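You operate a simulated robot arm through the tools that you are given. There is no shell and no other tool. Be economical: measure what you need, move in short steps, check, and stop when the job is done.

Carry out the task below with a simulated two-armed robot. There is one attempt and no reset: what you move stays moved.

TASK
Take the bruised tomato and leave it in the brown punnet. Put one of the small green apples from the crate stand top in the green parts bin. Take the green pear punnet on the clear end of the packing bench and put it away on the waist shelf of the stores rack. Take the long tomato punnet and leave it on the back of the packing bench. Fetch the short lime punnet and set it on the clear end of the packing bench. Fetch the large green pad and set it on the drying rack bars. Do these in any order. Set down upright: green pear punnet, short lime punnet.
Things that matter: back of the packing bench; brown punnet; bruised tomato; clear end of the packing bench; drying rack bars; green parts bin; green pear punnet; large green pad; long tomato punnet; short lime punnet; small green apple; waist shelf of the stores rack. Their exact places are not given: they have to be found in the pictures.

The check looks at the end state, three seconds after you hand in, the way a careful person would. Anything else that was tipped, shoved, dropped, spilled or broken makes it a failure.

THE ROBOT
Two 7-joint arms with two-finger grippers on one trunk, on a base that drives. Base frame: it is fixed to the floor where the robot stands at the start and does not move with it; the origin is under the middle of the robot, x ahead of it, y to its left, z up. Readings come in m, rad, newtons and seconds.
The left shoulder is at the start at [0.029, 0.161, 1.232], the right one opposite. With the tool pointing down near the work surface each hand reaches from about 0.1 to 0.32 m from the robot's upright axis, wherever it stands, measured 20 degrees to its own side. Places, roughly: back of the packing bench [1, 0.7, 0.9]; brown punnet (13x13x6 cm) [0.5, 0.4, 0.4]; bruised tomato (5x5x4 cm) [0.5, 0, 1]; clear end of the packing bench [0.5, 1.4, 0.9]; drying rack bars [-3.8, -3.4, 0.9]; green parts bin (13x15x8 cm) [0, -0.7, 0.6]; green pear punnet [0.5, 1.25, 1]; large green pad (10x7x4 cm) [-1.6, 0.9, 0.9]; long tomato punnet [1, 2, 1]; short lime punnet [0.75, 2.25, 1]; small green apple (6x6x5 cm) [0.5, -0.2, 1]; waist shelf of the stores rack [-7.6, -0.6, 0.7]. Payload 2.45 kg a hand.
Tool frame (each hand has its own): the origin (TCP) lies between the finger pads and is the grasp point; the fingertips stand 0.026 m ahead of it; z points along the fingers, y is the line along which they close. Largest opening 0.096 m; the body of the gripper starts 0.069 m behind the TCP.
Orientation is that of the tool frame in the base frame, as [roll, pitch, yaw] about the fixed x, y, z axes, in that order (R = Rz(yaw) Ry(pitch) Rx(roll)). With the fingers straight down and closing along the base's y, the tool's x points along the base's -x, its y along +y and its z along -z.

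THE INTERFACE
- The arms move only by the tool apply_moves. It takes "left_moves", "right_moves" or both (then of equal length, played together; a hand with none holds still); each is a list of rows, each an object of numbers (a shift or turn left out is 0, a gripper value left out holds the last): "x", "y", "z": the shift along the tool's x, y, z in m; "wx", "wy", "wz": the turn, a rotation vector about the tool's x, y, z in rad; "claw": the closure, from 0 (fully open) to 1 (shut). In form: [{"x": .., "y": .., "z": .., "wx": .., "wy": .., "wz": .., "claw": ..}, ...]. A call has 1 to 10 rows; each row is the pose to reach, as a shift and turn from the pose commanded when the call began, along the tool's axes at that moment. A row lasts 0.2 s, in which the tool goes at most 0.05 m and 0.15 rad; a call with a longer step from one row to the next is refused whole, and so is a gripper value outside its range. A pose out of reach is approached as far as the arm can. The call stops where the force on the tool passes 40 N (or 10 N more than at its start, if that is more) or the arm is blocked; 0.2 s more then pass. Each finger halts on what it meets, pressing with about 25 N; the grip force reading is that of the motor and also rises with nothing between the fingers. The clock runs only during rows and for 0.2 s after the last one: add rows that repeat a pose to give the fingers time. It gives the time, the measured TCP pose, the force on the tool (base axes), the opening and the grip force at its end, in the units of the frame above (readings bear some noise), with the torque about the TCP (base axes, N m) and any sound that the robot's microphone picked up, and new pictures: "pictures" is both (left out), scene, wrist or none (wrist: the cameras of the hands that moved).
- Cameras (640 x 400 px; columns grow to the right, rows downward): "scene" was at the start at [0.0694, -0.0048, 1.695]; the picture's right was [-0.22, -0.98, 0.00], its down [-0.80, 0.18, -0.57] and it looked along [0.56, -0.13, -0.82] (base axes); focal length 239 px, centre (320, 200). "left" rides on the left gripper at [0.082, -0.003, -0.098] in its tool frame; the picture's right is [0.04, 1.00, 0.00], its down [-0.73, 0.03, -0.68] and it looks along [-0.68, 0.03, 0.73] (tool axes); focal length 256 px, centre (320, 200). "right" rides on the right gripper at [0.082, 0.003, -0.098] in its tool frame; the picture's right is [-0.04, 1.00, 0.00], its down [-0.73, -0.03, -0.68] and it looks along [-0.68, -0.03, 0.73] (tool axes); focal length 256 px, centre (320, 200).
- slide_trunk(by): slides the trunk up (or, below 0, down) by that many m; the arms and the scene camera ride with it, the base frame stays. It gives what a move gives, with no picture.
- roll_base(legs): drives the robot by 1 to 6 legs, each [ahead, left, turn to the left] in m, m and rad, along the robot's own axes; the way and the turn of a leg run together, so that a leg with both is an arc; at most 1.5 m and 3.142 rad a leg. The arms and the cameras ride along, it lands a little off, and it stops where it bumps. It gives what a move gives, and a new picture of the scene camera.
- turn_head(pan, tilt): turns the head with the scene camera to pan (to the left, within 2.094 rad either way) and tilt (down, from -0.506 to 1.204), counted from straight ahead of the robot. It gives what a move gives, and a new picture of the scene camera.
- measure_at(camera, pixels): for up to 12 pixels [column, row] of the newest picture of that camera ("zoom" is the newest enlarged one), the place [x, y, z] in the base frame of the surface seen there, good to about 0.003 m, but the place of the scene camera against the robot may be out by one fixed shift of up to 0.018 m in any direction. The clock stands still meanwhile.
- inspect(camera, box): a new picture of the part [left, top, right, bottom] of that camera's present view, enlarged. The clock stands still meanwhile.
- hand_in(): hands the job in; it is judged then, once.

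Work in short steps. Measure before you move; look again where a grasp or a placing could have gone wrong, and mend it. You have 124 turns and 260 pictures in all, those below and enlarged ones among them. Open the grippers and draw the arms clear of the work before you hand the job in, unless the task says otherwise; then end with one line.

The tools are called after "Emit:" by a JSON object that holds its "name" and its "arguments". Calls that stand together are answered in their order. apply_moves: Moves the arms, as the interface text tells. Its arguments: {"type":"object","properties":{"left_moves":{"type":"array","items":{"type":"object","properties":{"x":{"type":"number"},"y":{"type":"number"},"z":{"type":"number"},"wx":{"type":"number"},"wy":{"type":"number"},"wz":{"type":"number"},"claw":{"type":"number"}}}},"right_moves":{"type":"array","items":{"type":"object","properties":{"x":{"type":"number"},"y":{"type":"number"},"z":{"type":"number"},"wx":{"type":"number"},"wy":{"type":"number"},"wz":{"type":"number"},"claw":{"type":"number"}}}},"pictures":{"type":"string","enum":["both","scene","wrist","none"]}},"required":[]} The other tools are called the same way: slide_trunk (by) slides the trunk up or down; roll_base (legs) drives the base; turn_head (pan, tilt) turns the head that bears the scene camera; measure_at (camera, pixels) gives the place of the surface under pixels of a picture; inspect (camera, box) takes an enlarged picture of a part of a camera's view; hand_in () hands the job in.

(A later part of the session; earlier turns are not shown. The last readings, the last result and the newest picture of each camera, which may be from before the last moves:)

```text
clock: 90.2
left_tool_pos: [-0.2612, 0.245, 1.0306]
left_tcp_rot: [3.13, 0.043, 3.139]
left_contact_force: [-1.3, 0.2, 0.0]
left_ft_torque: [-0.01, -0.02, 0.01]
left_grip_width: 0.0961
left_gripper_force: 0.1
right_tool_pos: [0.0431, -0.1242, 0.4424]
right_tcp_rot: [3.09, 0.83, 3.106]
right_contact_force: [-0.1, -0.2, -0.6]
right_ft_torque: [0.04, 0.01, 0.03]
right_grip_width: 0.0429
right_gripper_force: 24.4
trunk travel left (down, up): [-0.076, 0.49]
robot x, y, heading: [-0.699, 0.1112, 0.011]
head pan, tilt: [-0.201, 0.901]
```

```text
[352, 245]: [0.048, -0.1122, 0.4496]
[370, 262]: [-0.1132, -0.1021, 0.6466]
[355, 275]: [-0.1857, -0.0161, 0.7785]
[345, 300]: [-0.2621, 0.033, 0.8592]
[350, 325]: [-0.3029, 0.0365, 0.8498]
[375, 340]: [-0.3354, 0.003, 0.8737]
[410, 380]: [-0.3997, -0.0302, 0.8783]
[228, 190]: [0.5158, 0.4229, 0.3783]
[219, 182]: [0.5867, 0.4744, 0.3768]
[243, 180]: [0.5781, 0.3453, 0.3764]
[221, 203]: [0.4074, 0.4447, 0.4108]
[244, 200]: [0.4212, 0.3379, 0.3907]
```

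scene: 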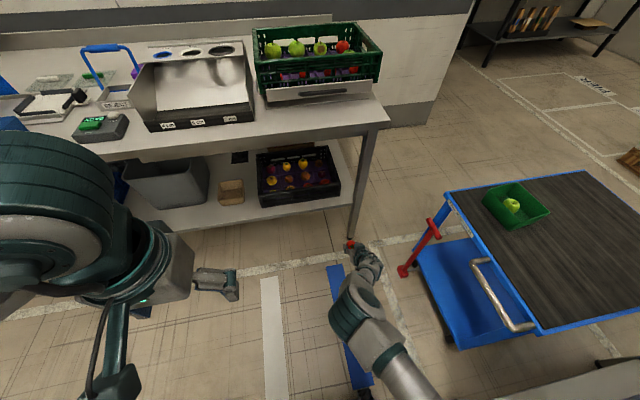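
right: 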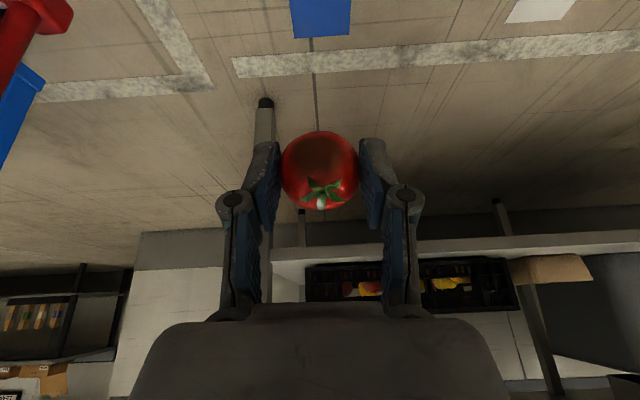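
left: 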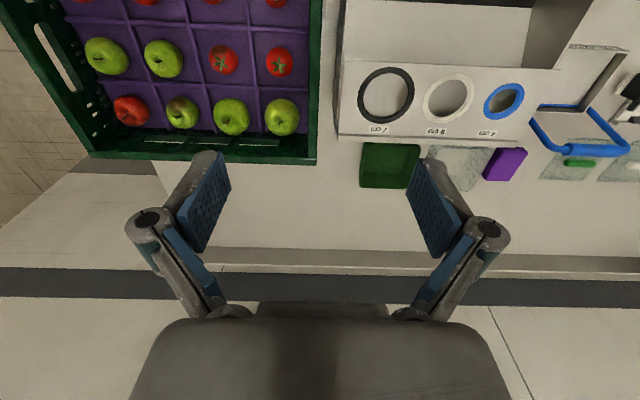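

Arm profile fits under the bench. I raise 0.045, turn left 0.43 rad and advance 0.2 m, then check with the wrist camera.

Emit:
{"name": "slide_trunk", "arguments": {"by": 0.045}}

Emit:
{"name": "roll_base", "arguments": {"legs": [[0, 0, 0.43], [0.2, 0, 0]]}}

Emit:
{"name": "apply_moves", "arguments": {"right_moves": [{}], "pictures": "wrist"}}

```text
clock: 91.1
left_tool_pos: [-0.2593, 0.2453, 1.075]
left_tcp_rot: [3.132, 0.043, 3.138]
left_contact_force: [0.7, 0.1, 0.0]
left_ft_torque: [-0.01, 0.06, -0.02]
left_grip_width: 0.0957
left_gripper_force: 0.2
right_tool_pos: [0.044, -0.1252, 0.4853]
right_tcp_rot: [3.088, 0.826, 3.104]
right_contact_force: [-0.9, 0.1, -1.8]
right_ft_torque: [0.03, 0.0, 0.02]
right_grip_width: 0.0431
right_gripper_force: 24.8
trunk travel left (down, up): [-0.121, 0.445]
robot x, y, heading: [-0.7008, 0.1111, 0.0]
head pan, tilt: [-0.201, 0.901]
```

```text
clock: 94.0
left_tool_pos: [-0.1727, 0.4977, 1.076]
left_tcp_rot: [3.13, 0.045, -2.719]
left_contact_force: [0.5, -0.3, 0.0]
left_ft_torque: [-0.05, 0.03, 0.0]
left_grip_width: 0.0959
left_gripper_force: 0.0
right_tool_pos: [0.2562, 0.2885, 0.4868]
right_tcp_rot: [3.089, 0.83, -2.752]
right_contact_force: [-0.4, -0.4, -0.9]
right_ft_torque: [0.02, 0.0, -0.01]
right_grip_width: 0.0429
right_gripper_force: 24.8
trunk travel left (down, up): [-0.121, 0.445]
robot x, y, heading: [-0.5253, 0.1961, 0.43]
head pan, tilt: [-0.201, 0.901]
```

scene: 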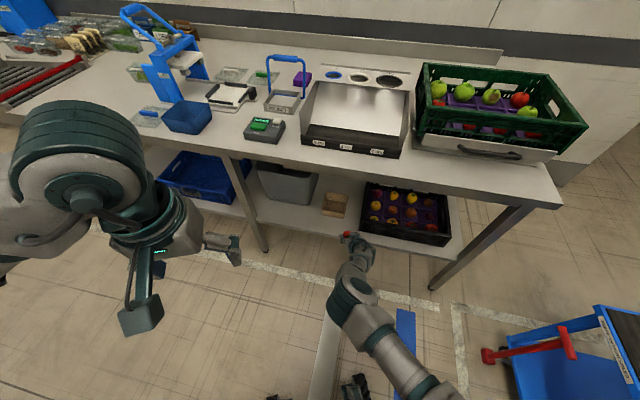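

```text
clock: 94.3
left_tool_pos: [-0.1787, 0.4965, 1.077]
left_tcp_rot: [3.13, 0.049, -2.719]
left_contact_force: [0.6, 0.1, 0.4]
left_ft_torque: [-0.04, 0.04, -0.03]
left_grip_width: 0.0962
left_gripper_force: 0.1
right_tool_pos: [0.2546, 0.2878, 0.492]
right_tcp_rot: [3.089, 0.833, -2.751]
right_contact_force: [-0.2, -0.5, -0.7]
right_ft_torque: [0.03, 0.02, -0.01]
right_grip_width: 0.043
right_gripper_force: 25.3
trunk travel left (down, up): [-0.121, 0.445]
robot x, y, heading: [-0.5174, 0.1916, 0.43]
head pan, tilt: [-0.201, 0.901]
```

right: 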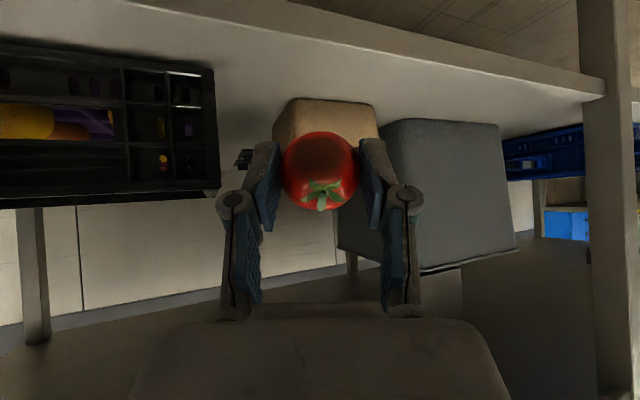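

The punnet is directly ahead (cols 272–380 in the wrist view). I measure its visible faces.

Emit:
{"name": "measure_at", "arguments": {"camera": "right", "pixels": [[276, 130], [376, 128], [325, 105], [325, 125], [290, 102], [370, 106], [215, 190], [390, 170], [400, 125]]}}

```text
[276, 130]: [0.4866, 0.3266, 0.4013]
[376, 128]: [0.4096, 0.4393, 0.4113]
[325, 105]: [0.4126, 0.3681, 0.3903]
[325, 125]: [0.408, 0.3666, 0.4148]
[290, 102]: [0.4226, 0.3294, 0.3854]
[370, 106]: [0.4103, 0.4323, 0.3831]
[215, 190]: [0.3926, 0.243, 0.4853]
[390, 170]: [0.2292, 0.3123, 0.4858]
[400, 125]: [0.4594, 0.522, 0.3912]
```

Alignment is right: 0.24 m straight ahead. I check the bench's front-edge underside height before entering.

Emit:
{"name": "inspect", "arguments": {"camera": "scene", "box": [290, 130, 450, 270]}}

Emit:
{"name": "measure_at", "arguments": {"camera": "scene", "pixels": [[350, 163], [350, 166], [350, 169], [350, 172], [350, 175], [350, 178], [352, 250], [352, 270], [345, 285], [340, 295]]}}

```text
2.86 times, centred on (370, 200) of scene
```

zoom: 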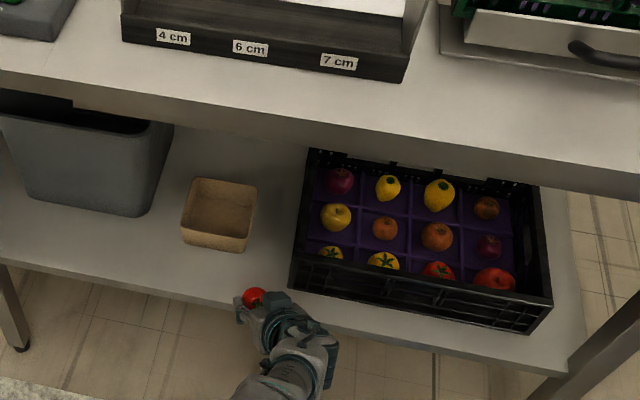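

```text
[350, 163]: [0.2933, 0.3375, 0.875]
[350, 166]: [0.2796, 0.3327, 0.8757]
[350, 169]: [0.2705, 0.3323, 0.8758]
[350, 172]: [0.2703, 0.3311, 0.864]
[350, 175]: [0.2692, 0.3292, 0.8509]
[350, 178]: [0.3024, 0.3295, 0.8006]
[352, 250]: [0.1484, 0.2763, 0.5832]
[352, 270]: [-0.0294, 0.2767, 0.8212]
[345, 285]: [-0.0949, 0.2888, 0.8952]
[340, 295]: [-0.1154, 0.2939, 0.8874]
```

Edge bottom is ≈0.80–0.85 and the arm top there will be ≈0.74–0.80. I lower 0.015 for margin and drive 0.12, then check again.

Emit:
{"name": "slide_trunk", "arguments": {"by": -0.015}}

Emit:
{"name": "roll_base", "arguments": {"legs": [[0.12, 0, 0]]}}

Emit:
{"name": "apply_moves", "arguments": {"right_moves": [{}, {}], "pictures": "wrist"}}

```text
clock: 95.0
left_tool_pos: [-0.178, 0.4953, 1.0644]
left_tcp_rot: [3.131, 0.052, -2.72]
left_contact_force: [0.0, 0.1, -0.3]
left_ft_torque: [-0.01, -0.02, 0.01]
left_grip_width: 0.0958
left_gripper_force: 0.1
right_tool_pos: [0.2545, 0.2861, 0.4777]
right_tcp_rot: [3.088, 0.837, -2.752]
right_contact_force: [-0.1, 0.2, 0.2]
right_ft_torque: [0.0, 0.04, 0.02]
right_grip_width: 0.0427
right_gripper_force: 25.4
trunk travel left (down, up): [-0.106, 0.46]
robot x, y, heading: [-0.5158, 0.1947, 0.428]
head pan, tilt: [-0.201, 0.901]
```

```text
clock: 96.2
left_tool_pos: [-0.0707, 0.5467, 1.0627]
left_tcp_rot: [3.131, 0.049, -2.718]
left_contact_force: [0.0, -0.2, -0.3]
left_ft_torque: [0.0, 0.03, 0.0]
left_grip_width: 0.0961
left_gripper_force: 0.0
right_tool_pos: [0.3618, 0.3386, 0.4756]
right_tcp_rot: [3.089, 0.835, -2.752]
right_contact_force: [0.2, 0.3, -1.4]
right_ft_torque: [0.01, -0.02, -0.07]
right_grip_width: 0.043
right_gripper_force: 25.2
trunk travel left (down, up): [-0.106, 0.46]
robot x, y, heading: [-0.4131, 0.2424, 0.428]
head pan, tilt: [-0.201, 0.901]
```

scene: 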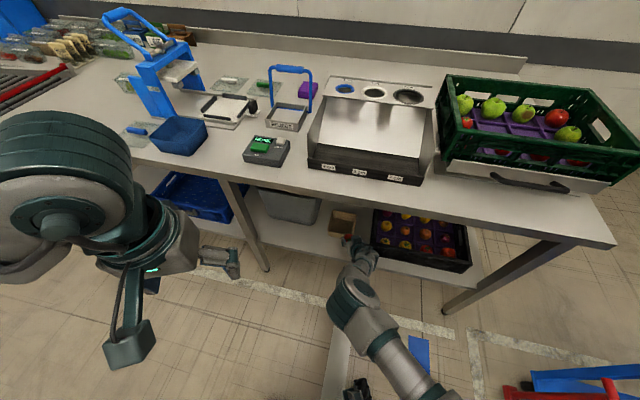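

```text
clock: 96.8
left_tool_pos: [-0.0759, 0.5444, 1.0662]
left_tcp_rot: [3.131, 0.055, -2.717]
left_contact_force: [-0.6, 0.3, -0.8]
left_ft_torque: [0.0, -0.01, 0.0]
left_grip_width: 0.0957
left_gripper_force: 0.1
right_tool_pos: [0.3603, 0.3371, 0.4798]
right_tcp_rot: [3.087, 0.841, -2.751]
right_contact_force: [-0.5, -0.5, -1.1]
right_ft_torque: [0.01, -0.02, 0.02]
right_grip_width: 0.0426
right_gripper_force: 25.4
trunk travel left (down, up): [-0.106, 0.46]
robot x, y, heading: [-0.4111, 0.2439, 0.43]
head pan, tilt: [-0.201, 0.901]
```

right: 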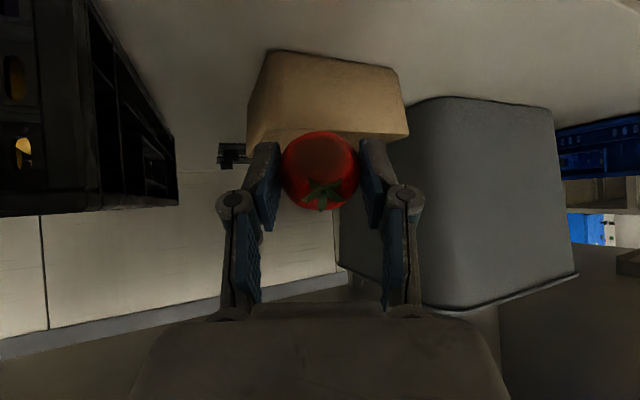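

Still aligned; I measure the punnet rim corners again from here.

Emit:
{"name": "measure_at", "arguments": {"camera": "right", "pixels": [[250, 135], [264, 60], [268, 115], [405, 130], [380, 135], [300, 100], [360, 125], [283, 128]]}}

```text
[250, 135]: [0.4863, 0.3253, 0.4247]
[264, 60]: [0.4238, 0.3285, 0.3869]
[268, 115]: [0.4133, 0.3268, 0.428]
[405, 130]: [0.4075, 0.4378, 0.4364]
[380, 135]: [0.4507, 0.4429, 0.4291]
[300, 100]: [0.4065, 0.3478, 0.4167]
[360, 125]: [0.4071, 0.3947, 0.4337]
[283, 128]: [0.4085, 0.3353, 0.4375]
```

Centre (0.472,0.385): drive 0.12 m ahead, lower by 0.035 and check.

Emit:
{"name": "roll_base", "arguments": {"legs": [[0.118, 0, 0]]}}

Emit:
{"name": "slide_trunk", "arguments": {"by": -0.035}}

Emit:
{"name": "apply_moves", "arguments": {"right_moves": [{}, {}], "pictures": "wrist"}}

```text
clock: 98.0
left_tool_pos: [0.0318, 0.5926, 1.0648]
left_tcp_rot: [3.132, 0.055, -2.721]
left_contact_force: [0.0, 0.8, -0.4]
left_ft_torque: [-0.06, 0.06, 0.01]
left_grip_width: 0.0962
left_gripper_force: 0.1
right_tool_pos: [0.4665, 0.3841, 0.4801]
right_tcp_rot: [3.088, 0.839, -2.755]
right_contact_force: [-0.1, -1.0, -0.5]
right_ft_torque: [0.02, 0.01, 0.0]
right_grip_width: 0.0429
right_gripper_force: 24.9
trunk travel left (down, up): [-0.106, 0.46]
robot x, y, heading: [-0.3042, 0.2928, 0.425]
head pan, tilt: [-0.201, 0.901]
```

scene: 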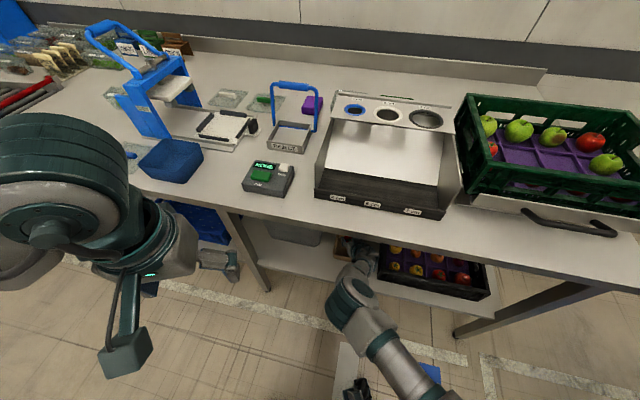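

```text
clock: 98.8
left_tool_pos: [0.0234, 0.5899, 1.0353]
left_tcp_rot: [3.131, 0.064, -2.719]
left_contact_force: [-0.8, 0.2, 0.4]
left_ft_torque: [0.05, -0.06, 0.01]
left_grip_width: 0.0961
left_gripper_force: 0.1
right_tool_pos: [0.465, 0.3826, 0.4501]
right_tcp_rot: [3.083, 0.834, -2.751]
right_contact_force: [0.1, -0.5, -0.5]
right_ft_torque: [-0.08, 0.05, 0.01]
right_grip_width: 0.0427
right_gripper_force: 24.7
trunk travel left (down, up): [-0.071, 0.495]
robot x, y, heading: [-0.3058, 0.2915, 0.429]
head pan, tilt: [-0.201, 0.901]
```

```text
clock: 99.4
left_tool_pos: [0.026, 0.5898, 1.0349]
left_tcp_rot: [3.131, 0.06, -2.72]
left_contact_force: [-0.4, 0.8, 0.2]
left_ft_torque: [-0.01, 0.05, -0.02]
left_grip_width: 0.096
left_gripper_force: 0.0
right_tool_pos: [0.464, 0.3818, 0.447]
right_tcp_rot: [3.084, 0.831, -2.752]
right_contact_force: [-0.6, 0.0, 0.0]
right_ft_torque: [0.01, 0.02, 0.0]
right_grip_width: 0.0429
right_gripper_force: 24.8
trunk travel left (down, up): [-0.071, 0.495]
robot x, y, heading: [-0.3073, 0.2933, 0.428]
head pan, tilt: [-0.201, 0.901]
```

right: 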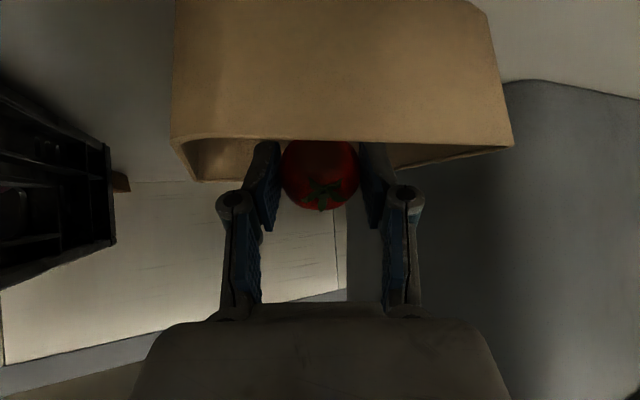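

The tomato is just inside the rim. I lower another 0.022 m and open the claw gently.

Emit:
{"name": "slide_trunk", "arguments": {"by": -0.022}}

Emit:
{"name": "apply_moves", "arguments": {"right_moves": [{"claw": 0.58}, {"claw": 0.5}, {"claw": 0.42}, {"claw": 0.35}, {"claw": 0.3}, {"claw": 0.3}], "pictures": "wrist"}}

```text
clock: 100.1
left_tool_pos: [0.0239, 0.5897, 1.0126]
left_tcp_rot: [3.132, 0.063, -2.719]
left_contact_force: [0.1, 0.1, 0.5]
left_ft_torque: [0.01, -0.05, 0.02]
left_grip_width: 0.0962
left_gripper_force: 0.1
right_tool_pos: [0.4655, 0.3823, 0.43]
right_tcp_rot: [3.079, 0.83, -2.749]
right_contact_force: [-1.3, -0.4, -0.5]
right_ft_torque: [0.01, 0.02, 0.01]
right_grip_width: 0.0427
right_gripper_force: 24.7
trunk travel left (down, up): [-0.049, 0.517]
robot x, y, heading: [-0.3046, 0.2905, 0.435]
head pan, tilt: [-0.201, 0.901]
```

```text
clock: 101.5
left_tool_pos: [0.0265, 0.5891, 1.0109]
left_tcp_rot: [3.132, 0.06, -2.719]
left_contact_force: [0.5, 0.6, 0.1]
left_ft_torque: [0.01, -0.01, 0.01]
left_grip_width: 0.096
left_gripper_force: 0.1
right_tool_pos: [0.4658, 0.3813, 0.4246]
right_tcp_rot: [3.079, 0.824, -2.75]
right_contact_force: [0.0, -0.3, 1.2]
right_ft_torque: [-0.02, -0.01, 0.02]
right_grip_width: 0.0672
right_gripper_force: 0.1
trunk travel left (down, up): [-0.049, 0.517]
robot x, y, heading: [-0.3016, 0.295, 0.433]
head pan, tilt: [-0.201, 0.901]
```

right: 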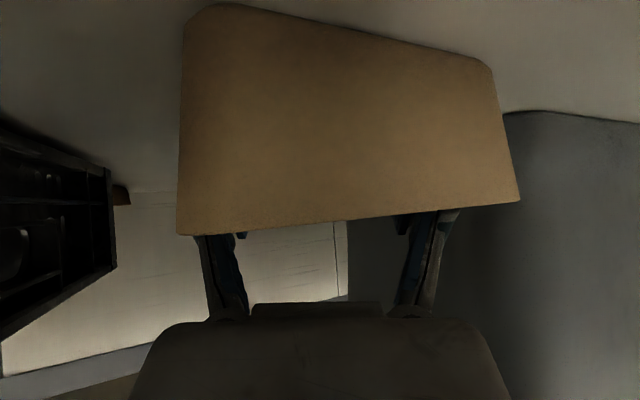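

Released. I raise 0.065 m with the trunk and back out along the same line, then verify.

Emit:
{"name": "slide_trunk", "arguments": {"by": 0.06}}

Emit:
{"name": "roll_base", "arguments": {"legs": [[-0.25, 0, 0], [-0.2, 0, 0]]}}

Emit:
{"name": "inspect", "arguments": {"camera": "scene", "box": [290, 130, 450, 270]}}

```text
clock: 102.5
left_tool_pos: [0.0275, 0.5909, 1.0694]
left_tcp_rot: [3.132, 0.057, -2.72]
left_contact_force: [0.7, -0.5, 0.3]
left_ft_torque: [0.0, 0.02, 0.04]
left_grip_width: 0.0959
left_gripper_force: 0.1
right_tool_pos: [0.4652, 0.3816, 0.4834]
right_tcp_rot: [3.077, 0.823, -2.752]
right_contact_force: [-0.2, -0.1, 0.0]
right_ft_torque: [-0.01, -0.03, -0.01]
right_grip_width: 0.0672
right_gripper_force: 0.0
trunk travel left (down, up): [-0.109, 0.457]
robot x, y, heading: [-0.3053, 0.2938, 0.427]
head pan, tilt: [-0.201, 0.901]
```

```text
clock: 105.5
left_tool_pos: [-0.3846, 0.4014, 1.0716]
left_tcp_rot: [3.132, 0.061, -2.721]
left_contact_force: [0.2, -0.5, 0.2]
left_ft_torque: [0.01, -0.03, 0.0]
left_grip_width: 0.0962
left_gripper_force: 0.1
right_tool_pos: [0.054, 0.1927, 0.4865]
right_tcp_rot: [3.08, 0.825, -2.751]
right_contact_force: [0.0, 0.2, 0.7]
right_ft_torque: [-0.02, 0.0, 0.0]
right_grip_width: 0.0673
right_gripper_force: 0.0
trunk travel left (down, up): [-0.109, 0.457]
robot x, y, heading: [-0.7172, 0.103, 0.432]
head pan, tilt: [-0.201, 0.901]
```

scene: 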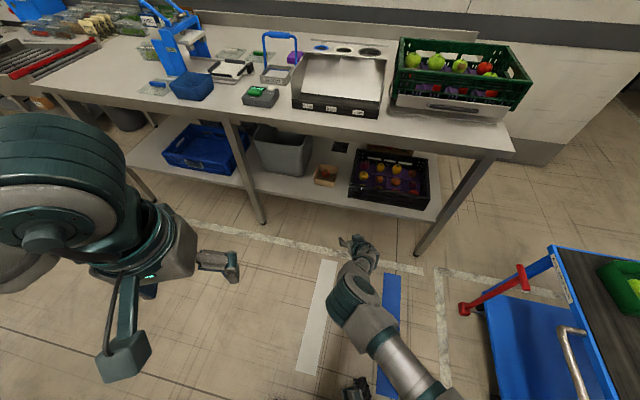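

```text
2.86 times, centred on (370, 200) of scene
```

zoom: 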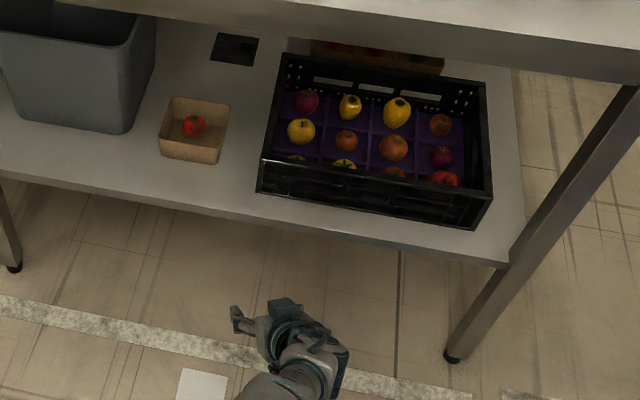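

The tomato rests in the punnet (zoom [193,125]). Now I raise the trunk, untilt the right tool, and look toward the other end of the bench.

Emit:
{"name": "slide_trunk", "arguments": {"by": 0.4}}

Emit:
{"name": "apply_moves", "arguments": {"right_moves": [{"wy": 0.14}, {"wy": 0.28}, {"wy": 0.42}, {"wy": 0.56}, {"wy": 0.7}, {"wy": 0.82}, {"wy": 0.82}], "pictures": "none"}}

Emit:
{"name": "roll_base", "arguments": {"legs": [[0, 0, 0.75], [0.45, 0, 0], [0, 0, -1.18]]}}

Emit:
{"name": "turn_head", "arguments": {"pan": 0.75, "tilt": 0.7}}

```text
clock: 109.3
left_tool_pos: [-0.3886, 0.3998, 1.4735]
left_tcp_rot: [3.131, 0.068, -2.722]
left_contact_force: [-1.4, 0.3, 1.2]
left_ft_torque: [0.02, 0.02, 0.02]
left_grip_width: 0.0959
left_gripper_force: 0.0
right_tool_pos: [0.0547, 0.1929, 0.888]
right_tcp_rot: [3.079, 0.83, -2.754]
right_contact_force: [0.3, 0.1, -0.7]
right_ft_torque: [0.0, 0.03, -0.01]
right_grip_width: 0.0672
right_gripper_force: 0.0
trunk travel left (down, up): [-0.509, 0.057]
robot x, y, heading: [-0.7135, 0.1075, 0.429]
head pan, tilt: [-0.201, 0.901]
```

```text
clock: 111.0
left_tool_pos: [-0.3882, 0.3992, 1.4723]
left_tcp_rot: [3.129, 0.066, -2.722]
left_contact_force: [-0.3, 1.2, -0.1]
left_ft_torque: [0.01, -0.03, -0.04]
left_grip_width: 0.096
left_gripper_force: 0.0
right_tool_pos: [-0.0198, 0.1485, 0.8986]
right_tcp_rot: [3.098, 0.041, -2.711]
right_contact_force: [-0.6, -0.1, -0.5]
right_ft_torque: [0.01, 0.01, -0.02]
right_grip_width: 0.0674
right_gripper_force: 0.1
right hand out of reach, approached as far as the arm can: row 2, 3, 4, 5, 6, 7
trunk travel left (down, up): [-0.509, 0.057]
robot x, y, heading: [-0.7162, 0.1042, 0.432]
head pan, tilt: [-0.201, 0.901]
```

```text
clock: 118.7
left_tool_pos: [-0.1182, 0.6586, 1.4735]
left_tcp_rot: [3.132, 0.067, 3.122]
left_contact_force: [0.3, 0.0, 0.8]
left_ft_torque: [-0.03, 0.0, -0.01]
left_grip_width: 0.0961
left_gripper_force: 0.0
right_tool_pos: [0.107, 0.2761, 0.899]
right_tcp_rot: [3.097, 0.044, 3.135]
right_contact_force: [0.0, 0.7, 0.2]
right_ft_torque: [-0.03, 0.02, 0.01]
right_grip_width: 0.0674
right_gripper_force: 0.0
trunk travel left (down, up): [-0.509, 0.057]
robot x, y, heading: [-0.5382, 0.5337, -0.011]
head pan, tilt: [-0.201, 0.901]
```

scene: 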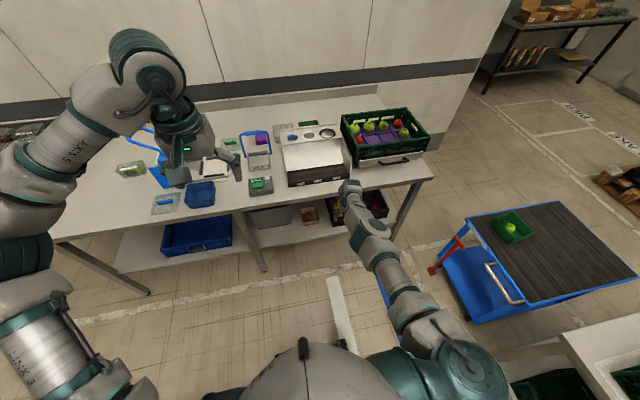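

```text
clock: 119.9
left_tool_pos: [-0.1234, 0.658, 1.4753]
left_tcp_rot: [3.132, 0.071, 3.122]
left_contact_force: [1.5, -0.3, 0.2]
left_ft_torque: [-0.01, 0.03, 0.01]
left_grip_width: 0.0958
left_gripper_force: 0.1
right_tool_pos: [0.1067, 0.2749, 0.9004]
right_tcp_rot: [3.099, 0.049, 3.134]
right_contact_force: [0.0, -0.1, 0.3]
right_ft_torque: [-0.02, 0.02, 0.03]
right_grip_width: 0.0672
right_gripper_force: 0.0
trunk travel left (down, up): [-0.509, 0.057]
robot x, y, heading: [-0.5403, 0.5311, -0.012]
head pan, tilt: [0.75, 0.7]
```

scene: 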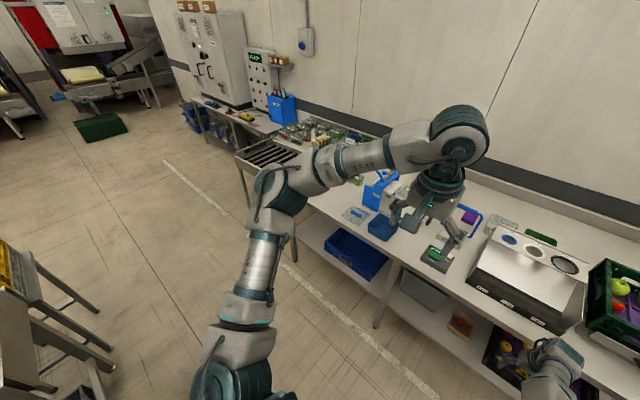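

I zoom in on the bench objects.

Emit:
{"name": "inspect", "arguments": {"camera": "scene", "box": [240, 100, 400, 200]}}

Emit:
{"name": "inspect", "arguments": {"camera": "scene", "box": [330, 150, 490, 270]}}

Emit:
{"name": "measure_at", "arguments": {"camera": "scene", "pixels": [[355, 215], [380, 230], [376, 190], [340, 130], [310, 130], [290, 135], [270, 155], [470, 218], [410, 200], [330, 215]]}}

```text
4.00 times, centred on (320, 150) of scene
```

zoom: 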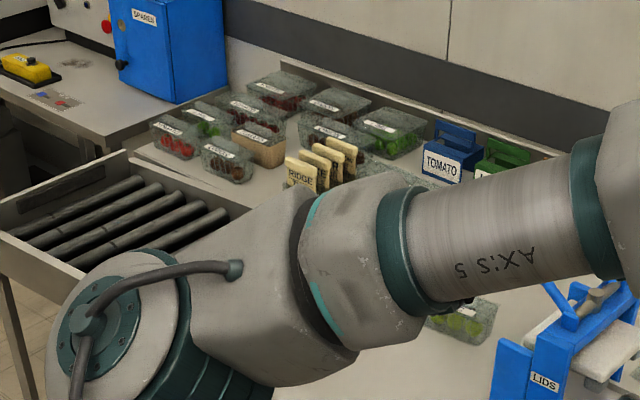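

```text
3.33 times, centred on (410, 210) of scene
```

zoom: 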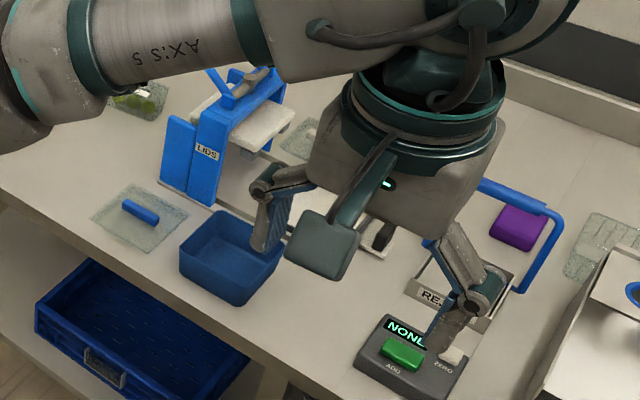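

```text
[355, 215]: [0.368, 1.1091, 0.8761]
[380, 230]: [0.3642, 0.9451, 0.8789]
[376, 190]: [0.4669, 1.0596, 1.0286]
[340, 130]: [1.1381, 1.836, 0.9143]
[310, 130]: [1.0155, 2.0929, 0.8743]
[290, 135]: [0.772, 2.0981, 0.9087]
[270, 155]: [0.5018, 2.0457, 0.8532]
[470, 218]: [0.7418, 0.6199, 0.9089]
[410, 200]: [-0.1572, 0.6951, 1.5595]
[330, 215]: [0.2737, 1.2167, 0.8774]
```

Far-end punnets are around (0.8–1.1, 1.8–2.2); the pear punnet is partly hidden by the left arm near (0.5,1.25). I raise the right hand and drive to face that part of the bench.

Emit:
{"name": "apply_moves", "arguments": {"right_moves": [{"z": -0.05}, {"z": -0.1}, {"z": -0.15}, {"z": -0.2}, {"z": -0.25}, {"z": -0.3}, {"z": -0.35}], "pictures": "none"}}

Emit:
{"name": "roll_base", "arguments": {"legs": [[0, 0, 1.4], [0.85, 0, 0], [0, 0, -1.4]]}}

Emit:
{"name": "turn_head", "arguments": {"pan": 0.45, "tilt": 0.7}}

Emit:
{"name": "turn_head", "arguments": {"pan": -0.3, "tilt": 0.9}}

```text
clock: 121.5
left_tool_pos: [-0.1243, 0.6583, 1.4769]
left_tcp_rot: [3.131, 0.071, 3.123]
left_contact_force: [-0.6, 1.4, 0.4]
left_ft_torque: [-0.03, -0.02, -0.01]
left_grip_width: 0.0964
left_gripper_force: 0.0
right_tool_pos: [0.0835, 0.2588, 1.2517]
right_tcp_rot: [3.099, 0.047, 3.134]
right_contact_force: [0.8, -0.8, -0.2]
right_ft_torque: [-0.02, -0.01, 0.01]
right_grip_width: 0.0674
right_gripper_force: 0.0
trunk travel left (down, up): [-0.509, 0.057]
robot x, y, heading: [-0.5378, 0.532, -0.012]
head pan, tilt: [0.75, 0.7]
```

```text
clock: 132.8
left_tool_pos: [0.0498, 1.491, 1.4753]
left_tcp_rot: [3.13, 0.069, 3.114]
left_contact_force: [0.5, 0.2, 0.0]
left_ft_torque: [0.03, 0.0, 0.02]
left_grip_width: 0.0964
left_gripper_force: 0.2
right_tool_pos: [0.2535, 1.0918, 1.251]
right_tcp_rot: [3.097, 0.048, 3.124]
right_contact_force: [0.5, 0.6, 0.6]
right_ft_torque: [0.0, -0.01, 0.0]
right_grip_width: 0.0672
right_gripper_force: 0.0
trunk travel left (down, up): [-0.509, 0.057]
robot x, y, heading: [-0.3686, 1.3662, -0.016]
head pan, tilt: [0.75, 0.7]
```

scene: 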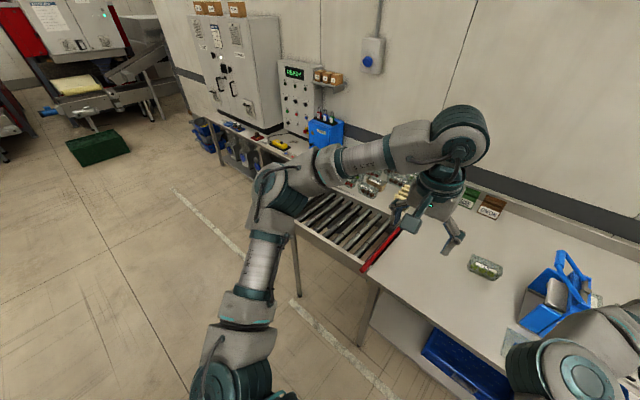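

```text
clock: 133.6
left_tool_pos: [0.0436, 1.4913, 1.478]
left_tcp_rot: [3.132, 0.073, 3.115]
left_contact_force: [-0.7, 0.4, 0.2]
left_ft_torque: [0.03, 0.01, 0.03]
left_grip_width: 0.0959
left_gripper_force: 0.1
right_tool_pos: [0.2487, 1.0897, 1.2535]
right_tcp_rot: [3.098, 0.051, 3.125]
right_contact_force: [-0.1, -0.3, -0.9]
right_ft_torque: [0.0, 0.03, -0.01]
right_grip_width: 0.0672
right_gripper_force: 0.1
trunk travel left (down, up): [-0.509, 0.057]
robot x, y, heading: [-0.3652, 1.3657, -0.023]
head pan, tilt: [0.45, 0.7]
```

scene: 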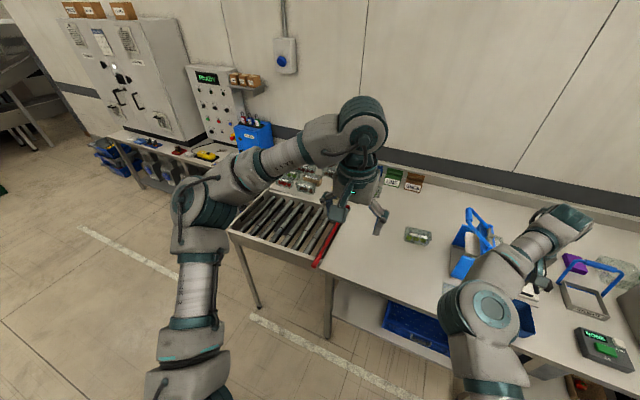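

```text
clock: 134.7
left_tool_pos: [0.045, 1.491, 1.477]
left_tcp_rot: [3.13, 0.074, 3.115]
left_contact_force: [0.7, -0.2, 0.5]
left_ft_torque: [0.04, -0.01, -0.01]
left_grip_width: 0.0959
left_gripper_force: 0.1
right_tool_pos: [0.249, 1.0901, 1.2537]
right_tcp_rot: [3.097, 0.051, 3.123]
right_contact_force: [-0.1, -0.3, -0.8]
right_ft_torque: [-0.02, -0.01, -0.01]
right_grip_width: 0.0669
right_gripper_force: 0.0
trunk travel left (down, up): [-0.509, 0.057]
robot x, y, heading: [-0.3674, 1.3702, -0.023]
head pan, tilt: [-0.3, 0.901]
```

scene: 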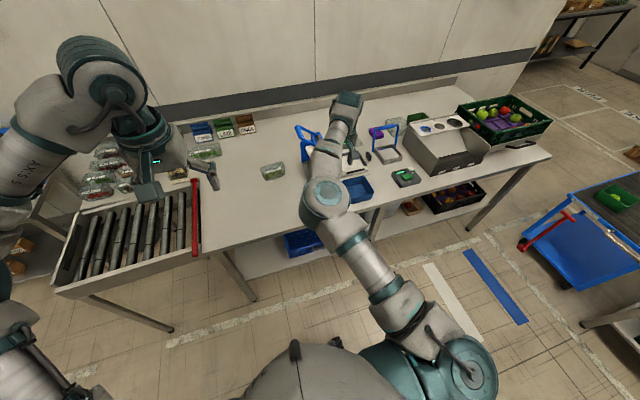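

The green pear punnet is at [272,172]. I zoom in and measure it and the punnets at the far end.

Emit:
{"name": "inspect", "arguments": {"camera": "scene", "box": [190, 110, 340, 220]}}

Emit:
{"name": "measure_at", "arguments": {"camera": "scene", "pixels": [[272, 170], [262, 170], [284, 167], [265, 179], [286, 174], [193, 190], [205, 230], [205, 152], [300, 230], [240, 110], [440, 85], [118, 188]]}}

Emit:
{"name": "inspect", "arguments": {"camera": "scene", "box": [60, 110, 220, 220]}}

```text
3.64 times, centred on (265, 165) of scene
```

zoom: 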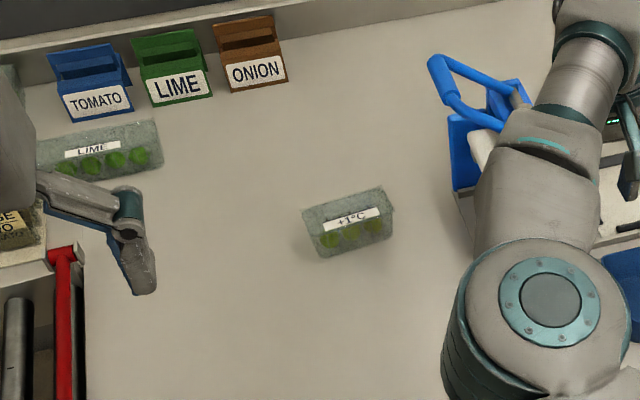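

```text
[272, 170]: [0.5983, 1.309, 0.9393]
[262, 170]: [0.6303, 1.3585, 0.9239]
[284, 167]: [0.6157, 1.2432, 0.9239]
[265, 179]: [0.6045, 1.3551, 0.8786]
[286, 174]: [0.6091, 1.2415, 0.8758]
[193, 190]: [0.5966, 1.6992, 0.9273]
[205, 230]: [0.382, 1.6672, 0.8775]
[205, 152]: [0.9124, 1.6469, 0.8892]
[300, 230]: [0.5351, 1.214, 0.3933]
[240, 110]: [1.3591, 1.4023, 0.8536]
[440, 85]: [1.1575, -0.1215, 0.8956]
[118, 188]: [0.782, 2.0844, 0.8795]
```

```text
3.64 times, centred on (140, 165) of scene
```

zoom: 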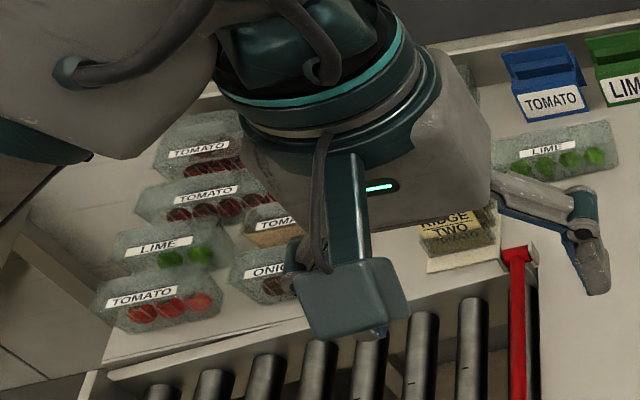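

Short lime ≈ zoom [165,245], long tomato ≈ zoom [205,200] or [200,155]. I drive further left to face that cluster, then look.

Emit:
{"name": "roll_base", "arguments": {"legs": [[0, 0, 1.5], [0.85, 0, 0], [0, 0, -1.5]]}}

Emit:
{"name": "turn_head", "arguments": {"pan": -0.1, "tilt": 0.75}}

```text
clock: 146.5
left_tool_pos: [0.1248, 2.3097, 1.477]
left_tcp_rot: [3.133, 0.073, 3.091]
left_contact_force: [0.5, -0.2, 0.2]
left_ft_torque: [-0.02, 0.01, -0.01]
left_grip_width: 0.0956
left_gripper_force: 0.0
right_tool_pos: [0.3181, 1.9012, 1.2549]
right_tcp_rot: [3.099, 0.05, 3.1]
right_contact_force: [-0.1, 0.0, 0.1]
right_ft_torque: [0.01, -0.01, 0.04]
right_grip_width: 0.0672
right_gripper_force: 0.0
trunk travel left (down, up): [-0.509, 0.057]
robot x, y, heading: [-0.2911, 2.1941, -0.053]
head pan, tilt: [-0.3, 0.901]
```

scene: 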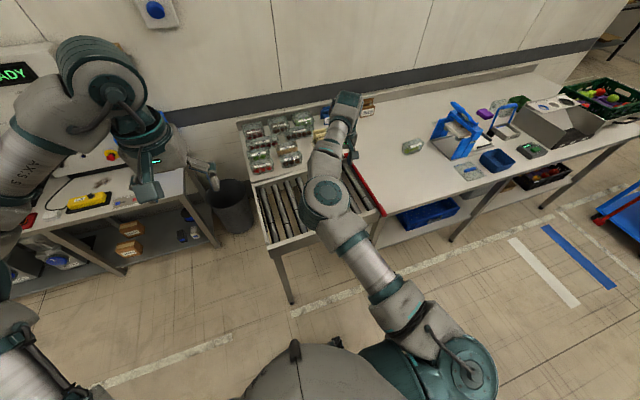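

```text
clock: 147.3
left_tool_pos: [0.12, 2.3085, 1.4784]
left_tcp_rot: [3.132, 0.074, 3.087]
left_contact_force: [-0.4, 0.5, -0.1]
left_ft_torque: [-0.01, 0.0, -0.02]
left_grip_width: 0.0959
left_gripper_force: 0.0
right_tool_pos: [0.3147, 1.9036, 1.2556]
right_tcp_rot: [3.098, 0.052, 3.099]
right_contact_force: [-0.3, 0.0, 0.2]
right_ft_torque: [0.03, 0.0, 0.01]
right_grip_width: 0.0674
right_gripper_force: 0.0
trunk travel left (down, up): [-0.509, 0.057]
robot x, y, heading: [-0.2934, 2.1962, -0.048]
head pan, tilt: [-0.099, 0.75]
```

scene: 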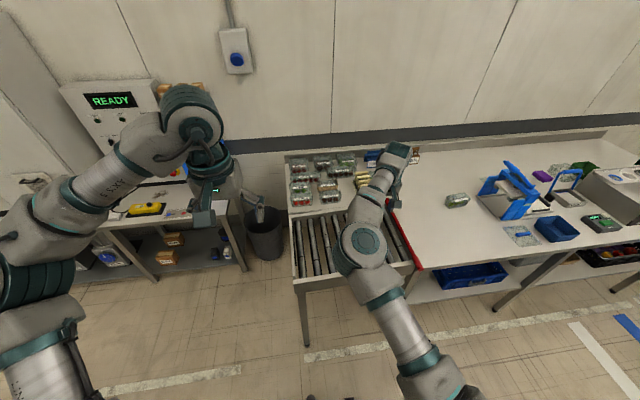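

The punnets are visible now at about [290–360,155–205]; I zoom and measure.

Emit:
{"name": "inspect", "arguments": {"camera": "scene", "box": [275, 135, 395, 225]}}

```text
4.44 times, centred on (335, 180) of scene
```

zoom: 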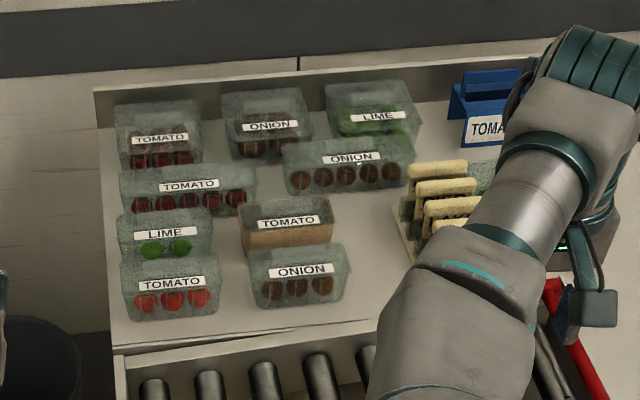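

Long tomato punnet is zoom [187,190], short lime zoom [165,238]. I measure their corners.

Emit:
{"name": "measure_at", "arguments": {"camera": "zoom", "pixels": [[122, 215], [210, 212], [128, 265], [208, 258], [166, 237], [120, 172], [253, 168], [130, 210], [250, 205], [188, 188], [125, 262], [216, 258]]}}

Emit:
{"name": "measure_at", "arguments": {"camera": "zoom", "pixels": [[165, 283], [125, 315], [215, 310], [240, 230], [330, 225], [245, 260], [285, 145], [410, 140], [115, 350], [240, 345], [225, 245], [165, 175]]}}

```text
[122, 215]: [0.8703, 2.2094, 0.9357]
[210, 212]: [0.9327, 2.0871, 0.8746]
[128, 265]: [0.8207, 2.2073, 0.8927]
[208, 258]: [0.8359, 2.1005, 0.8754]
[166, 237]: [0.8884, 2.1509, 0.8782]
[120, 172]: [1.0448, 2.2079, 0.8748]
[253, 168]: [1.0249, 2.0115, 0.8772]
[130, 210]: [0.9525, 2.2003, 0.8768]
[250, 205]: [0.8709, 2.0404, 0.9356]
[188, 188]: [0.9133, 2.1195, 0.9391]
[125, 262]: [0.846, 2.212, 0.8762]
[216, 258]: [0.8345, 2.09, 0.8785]
```

```text
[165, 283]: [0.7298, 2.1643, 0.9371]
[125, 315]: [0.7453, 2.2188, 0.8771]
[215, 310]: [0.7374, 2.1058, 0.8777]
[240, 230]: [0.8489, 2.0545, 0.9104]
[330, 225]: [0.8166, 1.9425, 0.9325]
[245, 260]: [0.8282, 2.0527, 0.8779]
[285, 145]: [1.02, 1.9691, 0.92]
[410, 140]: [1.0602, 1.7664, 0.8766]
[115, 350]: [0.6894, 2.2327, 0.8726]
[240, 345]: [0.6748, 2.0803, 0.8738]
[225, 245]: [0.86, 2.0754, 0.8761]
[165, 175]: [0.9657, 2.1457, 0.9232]
```

Depth spacing is ≈0.08 m in x with tight gaps. I measure the roller table front to know how close the robot can get.

Emit:
{"name": "measure_at", "arguments": {"camera": "scene", "pixels": [[296, 280], [300, 288], [412, 268], [420, 262], [303, 330], [330, 275], [292, 225], [270, 225], [250, 215], [228, 255], [244, 268]]}}

Emit:
{"name": "turn_head", "arguments": {"pan": 0.0, "tilt": 1.2}}

```text
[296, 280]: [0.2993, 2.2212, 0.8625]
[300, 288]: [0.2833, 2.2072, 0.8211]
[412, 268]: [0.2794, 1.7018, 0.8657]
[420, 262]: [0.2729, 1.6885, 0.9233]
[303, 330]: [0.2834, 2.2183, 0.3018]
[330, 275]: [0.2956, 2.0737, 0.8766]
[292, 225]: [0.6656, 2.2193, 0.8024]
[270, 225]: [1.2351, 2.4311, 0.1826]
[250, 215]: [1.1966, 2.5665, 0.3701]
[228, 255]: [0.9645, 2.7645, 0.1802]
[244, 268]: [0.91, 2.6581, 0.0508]
```

```text
clock: 148.2
left_tool_pos: [0.119, 2.309, 1.4788]
left_tcp_rot: [3.13, 0.076, 3.088]
left_contact_force: [0.9, 0.1, 0.6]
left_ft_torque: [-0.02, -0.02, 0.01]
left_grip_width: 0.0963
left_gripper_force: 0.0
right_tool_pos: [0.3153, 1.9025, 1.2555]
right_tcp_rot: [3.099, 0.054, 3.099]
right_contact_force: [-0.1, -0.3, -0.4]
right_ft_torque: [-0.03, -0.01, -0.01]
right_grip_width: 0.0672
right_gripper_force: 0.1
trunk travel left (down, up): [-0.509, 0.057]
robot x, y, heading: [-0.2937, 2.1944, -0.045]
head pan, tilt: [0.0, 1.201]
```

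scene: 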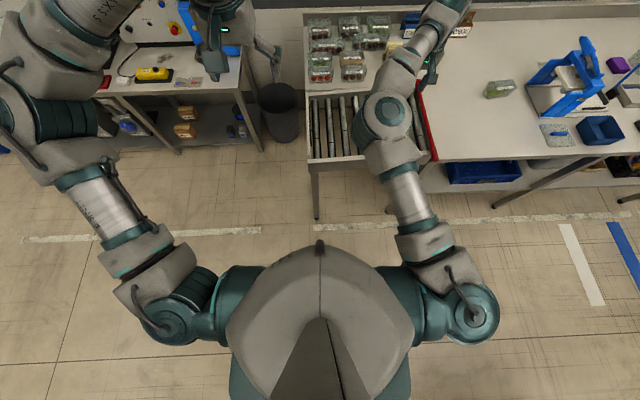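

Front access is limited by the roller table at x≈0.28; the gap at y 2.22–2.7 may allow standing closer. I look left to measure the other table.

Emit:
{"name": "turn_head", "arguments": {"pan": 0.75, "tilt": 0.9}}

Emit:
{"name": "turn_head", "arguments": {"pan": 0.3, "tilt": 0.8}}

```text
clock: 149.3
left_tool_pos: [0.1196, 2.3093, 1.479]
left_tcp_rot: [3.131, 0.076, 3.091]
left_contact_force: [0.5, 0.5, -0.4]
left_ft_torque: [0.0, -0.02, 0.04]
left_grip_width: 0.096
left_gripper_force: 0.0
right_tool_pos: [0.315, 1.9033, 1.256]
right_tcp_rot: [3.098, 0.056, 3.102]
right_contact_force: [-0.6, -0.6, 0.2]
right_ft_torque: [0.01, -0.01, 0.01]
right_grip_width: 0.0672
right_gripper_force: 0.1
trunk travel left (down, up): [-0.509, 0.057]
robot x, y, heading: [-0.2915, 2.1932, -0.051]
head pan, tilt: [0.75, 0.901]
```

scene: 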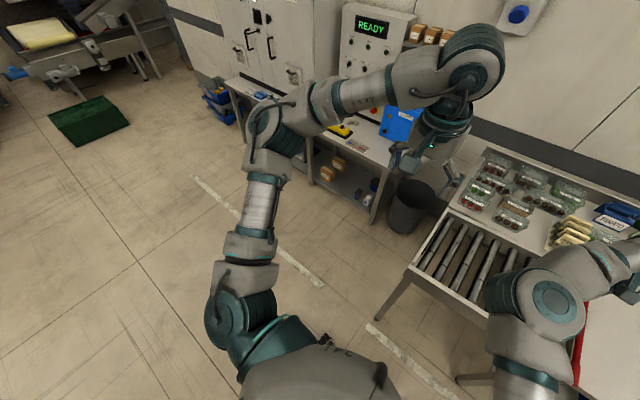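

```text
clock: 150.2
left_tool_pos: [0.1192, 2.3098, 1.4797]
left_tcp_rot: [3.132, 0.078, 3.089]
left_contact_force: [0.1, 0.4, -0.2]
left_ft_torque: [0.02, 0.0, 0.0]
left_grip_width: 0.0961
left_gripper_force: 0.1
right_tool_pos: [0.3154, 1.9024, 1.2554]
right_tcp_rot: [3.097, 0.054, 3.1]
right_contact_force: [0.5, -0.5, 0.2]
right_ft_torque: [0.01, -0.01, -0.01]
right_grip_width: 0.067
right_gripper_force: 0.1
trunk travel left (down, up): [-0.509, 0.057]
robot x, y, heading: [-0.2912, 2.1948, -0.047]
head pan, tilt: [0.3, 0.799]
```

scene: 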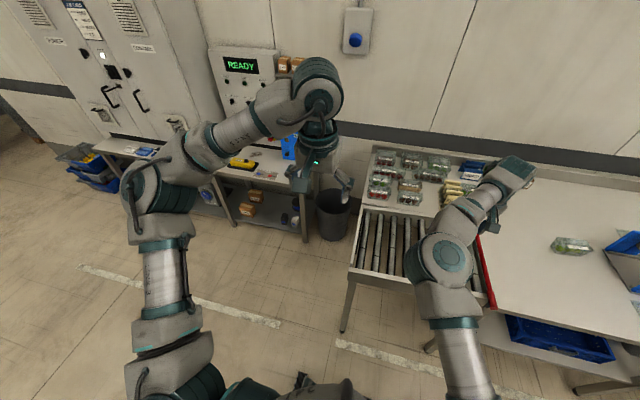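

The other table sits further back. I measure its legs and the bin.

Emit:
{"name": "measure_at", "arguments": {"camera": "scene", "pixels": [[305, 240], [234, 225], [332, 195], [335, 238], [318, 225], [225, 180], [300, 200], [343, 330], [352, 260]]}}

```text
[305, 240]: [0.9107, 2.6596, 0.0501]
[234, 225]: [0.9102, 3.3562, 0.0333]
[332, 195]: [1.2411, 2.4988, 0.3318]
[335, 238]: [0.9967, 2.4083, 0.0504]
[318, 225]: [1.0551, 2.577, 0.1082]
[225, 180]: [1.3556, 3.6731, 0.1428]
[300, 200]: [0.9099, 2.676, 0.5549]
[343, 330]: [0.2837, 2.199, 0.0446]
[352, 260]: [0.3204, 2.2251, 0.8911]
```

The free zone in front of the gap (x<0.85, y>2.3) lets me stand diagonally. I'll use the left arm with a tool tilted about its jaw axis (jaws across the punnets' short side). First I extend and tilt the left arm in free space.

Emit:
{"name": "apply_moves", "arguments": {"left_moves": [{"x": -0.03, "z": 0.02, "wy": -0.11}, {"x": -0.06, "z": 0.05, "wy": -0.22}, {"x": -0.1, "z": 0.08, "wy": -0.33}, {"x": -0.14, "z": 0.11, "wy": -0.44}, {"x": -0.18, "z": 0.14, "wy": -0.55}, {"x": -0.22, "z": 0.17, "wy": -0.66}, {"x": -0.26, "z": 0.2, "wy": -0.77}, {"x": -0.29, "z": 0.22, "wy": -0.87}, {"x": -0.29, "z": 0.22, "wy": -0.87}], "pictures": "none"}}

Emit:
{"name": "apply_moves", "arguments": {"left_moves": [{"wx": 0.065, "wz": 0.063}, {"wx": 0.13, "wz": 0.125}, {"wx": 0.194, "wz": 0.188}, {"wx": 0.194, "wz": 0.188}], "pictures": "scene"}}

```text
clock: 152.2
left_tool_pos: [0.4273, 2.2935, 1.281]
left_tcp_rot: [3.123, 0.948, 3.076]
left_contact_force: [-0.8, 0.0, 0.2]
left_ft_torque: [0.01, -0.01, 0.0]
left_grip_width: 0.0962
left_gripper_force: 0.2
right_tool_pos: [0.3154, 1.9026, 1.2568]
right_tcp_rot: [3.098, 0.053, 3.102]
right_contact_force: [0.9, 1.1, 0.0]
right_ft_torque: [-0.01, 0.02, -0.04]
right_grip_width: 0.0674
right_gripper_force: 0.1
trunk travel left (down, up): [-0.509, 0.057]
robot x, y, heading: [-0.2913, 2.1942, -0.045]
head pan, tilt: [0.3, 0.799]
```

```text
clock: 153.2
left_tool_pos: [0.4247, 2.2944, 1.2826]
left_tcp_rot: [3.06, 0.937, 2.755]
left_contact_force: [-0.8, 0.1, 0.1]
left_ft_torque: [-0.07, -0.02, 0.01]
left_grip_width: 0.0958
left_gripper_force: 0.0
right_tool_pos: [0.3163, 1.9037, 1.2563]
right_tcp_rot: [3.099, 0.055, 3.099]
right_contact_force: [-0.6, 0.4, 0.4]
right_ft_torque: [-0.01, 0.0, -0.04]
right_grip_width: 0.067
right_gripper_force: 0.1
trunk travel left (down, up): [-0.509, 0.057]
robot x, y, heading: [-0.2906, 2.1959, -0.044]
head pan, tilt: [0.3, 0.799]
```

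scene: 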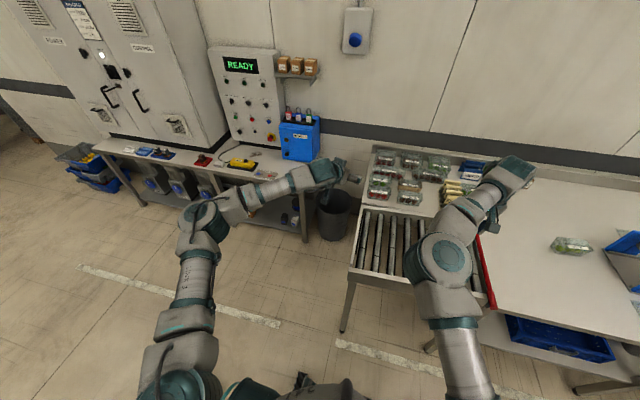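

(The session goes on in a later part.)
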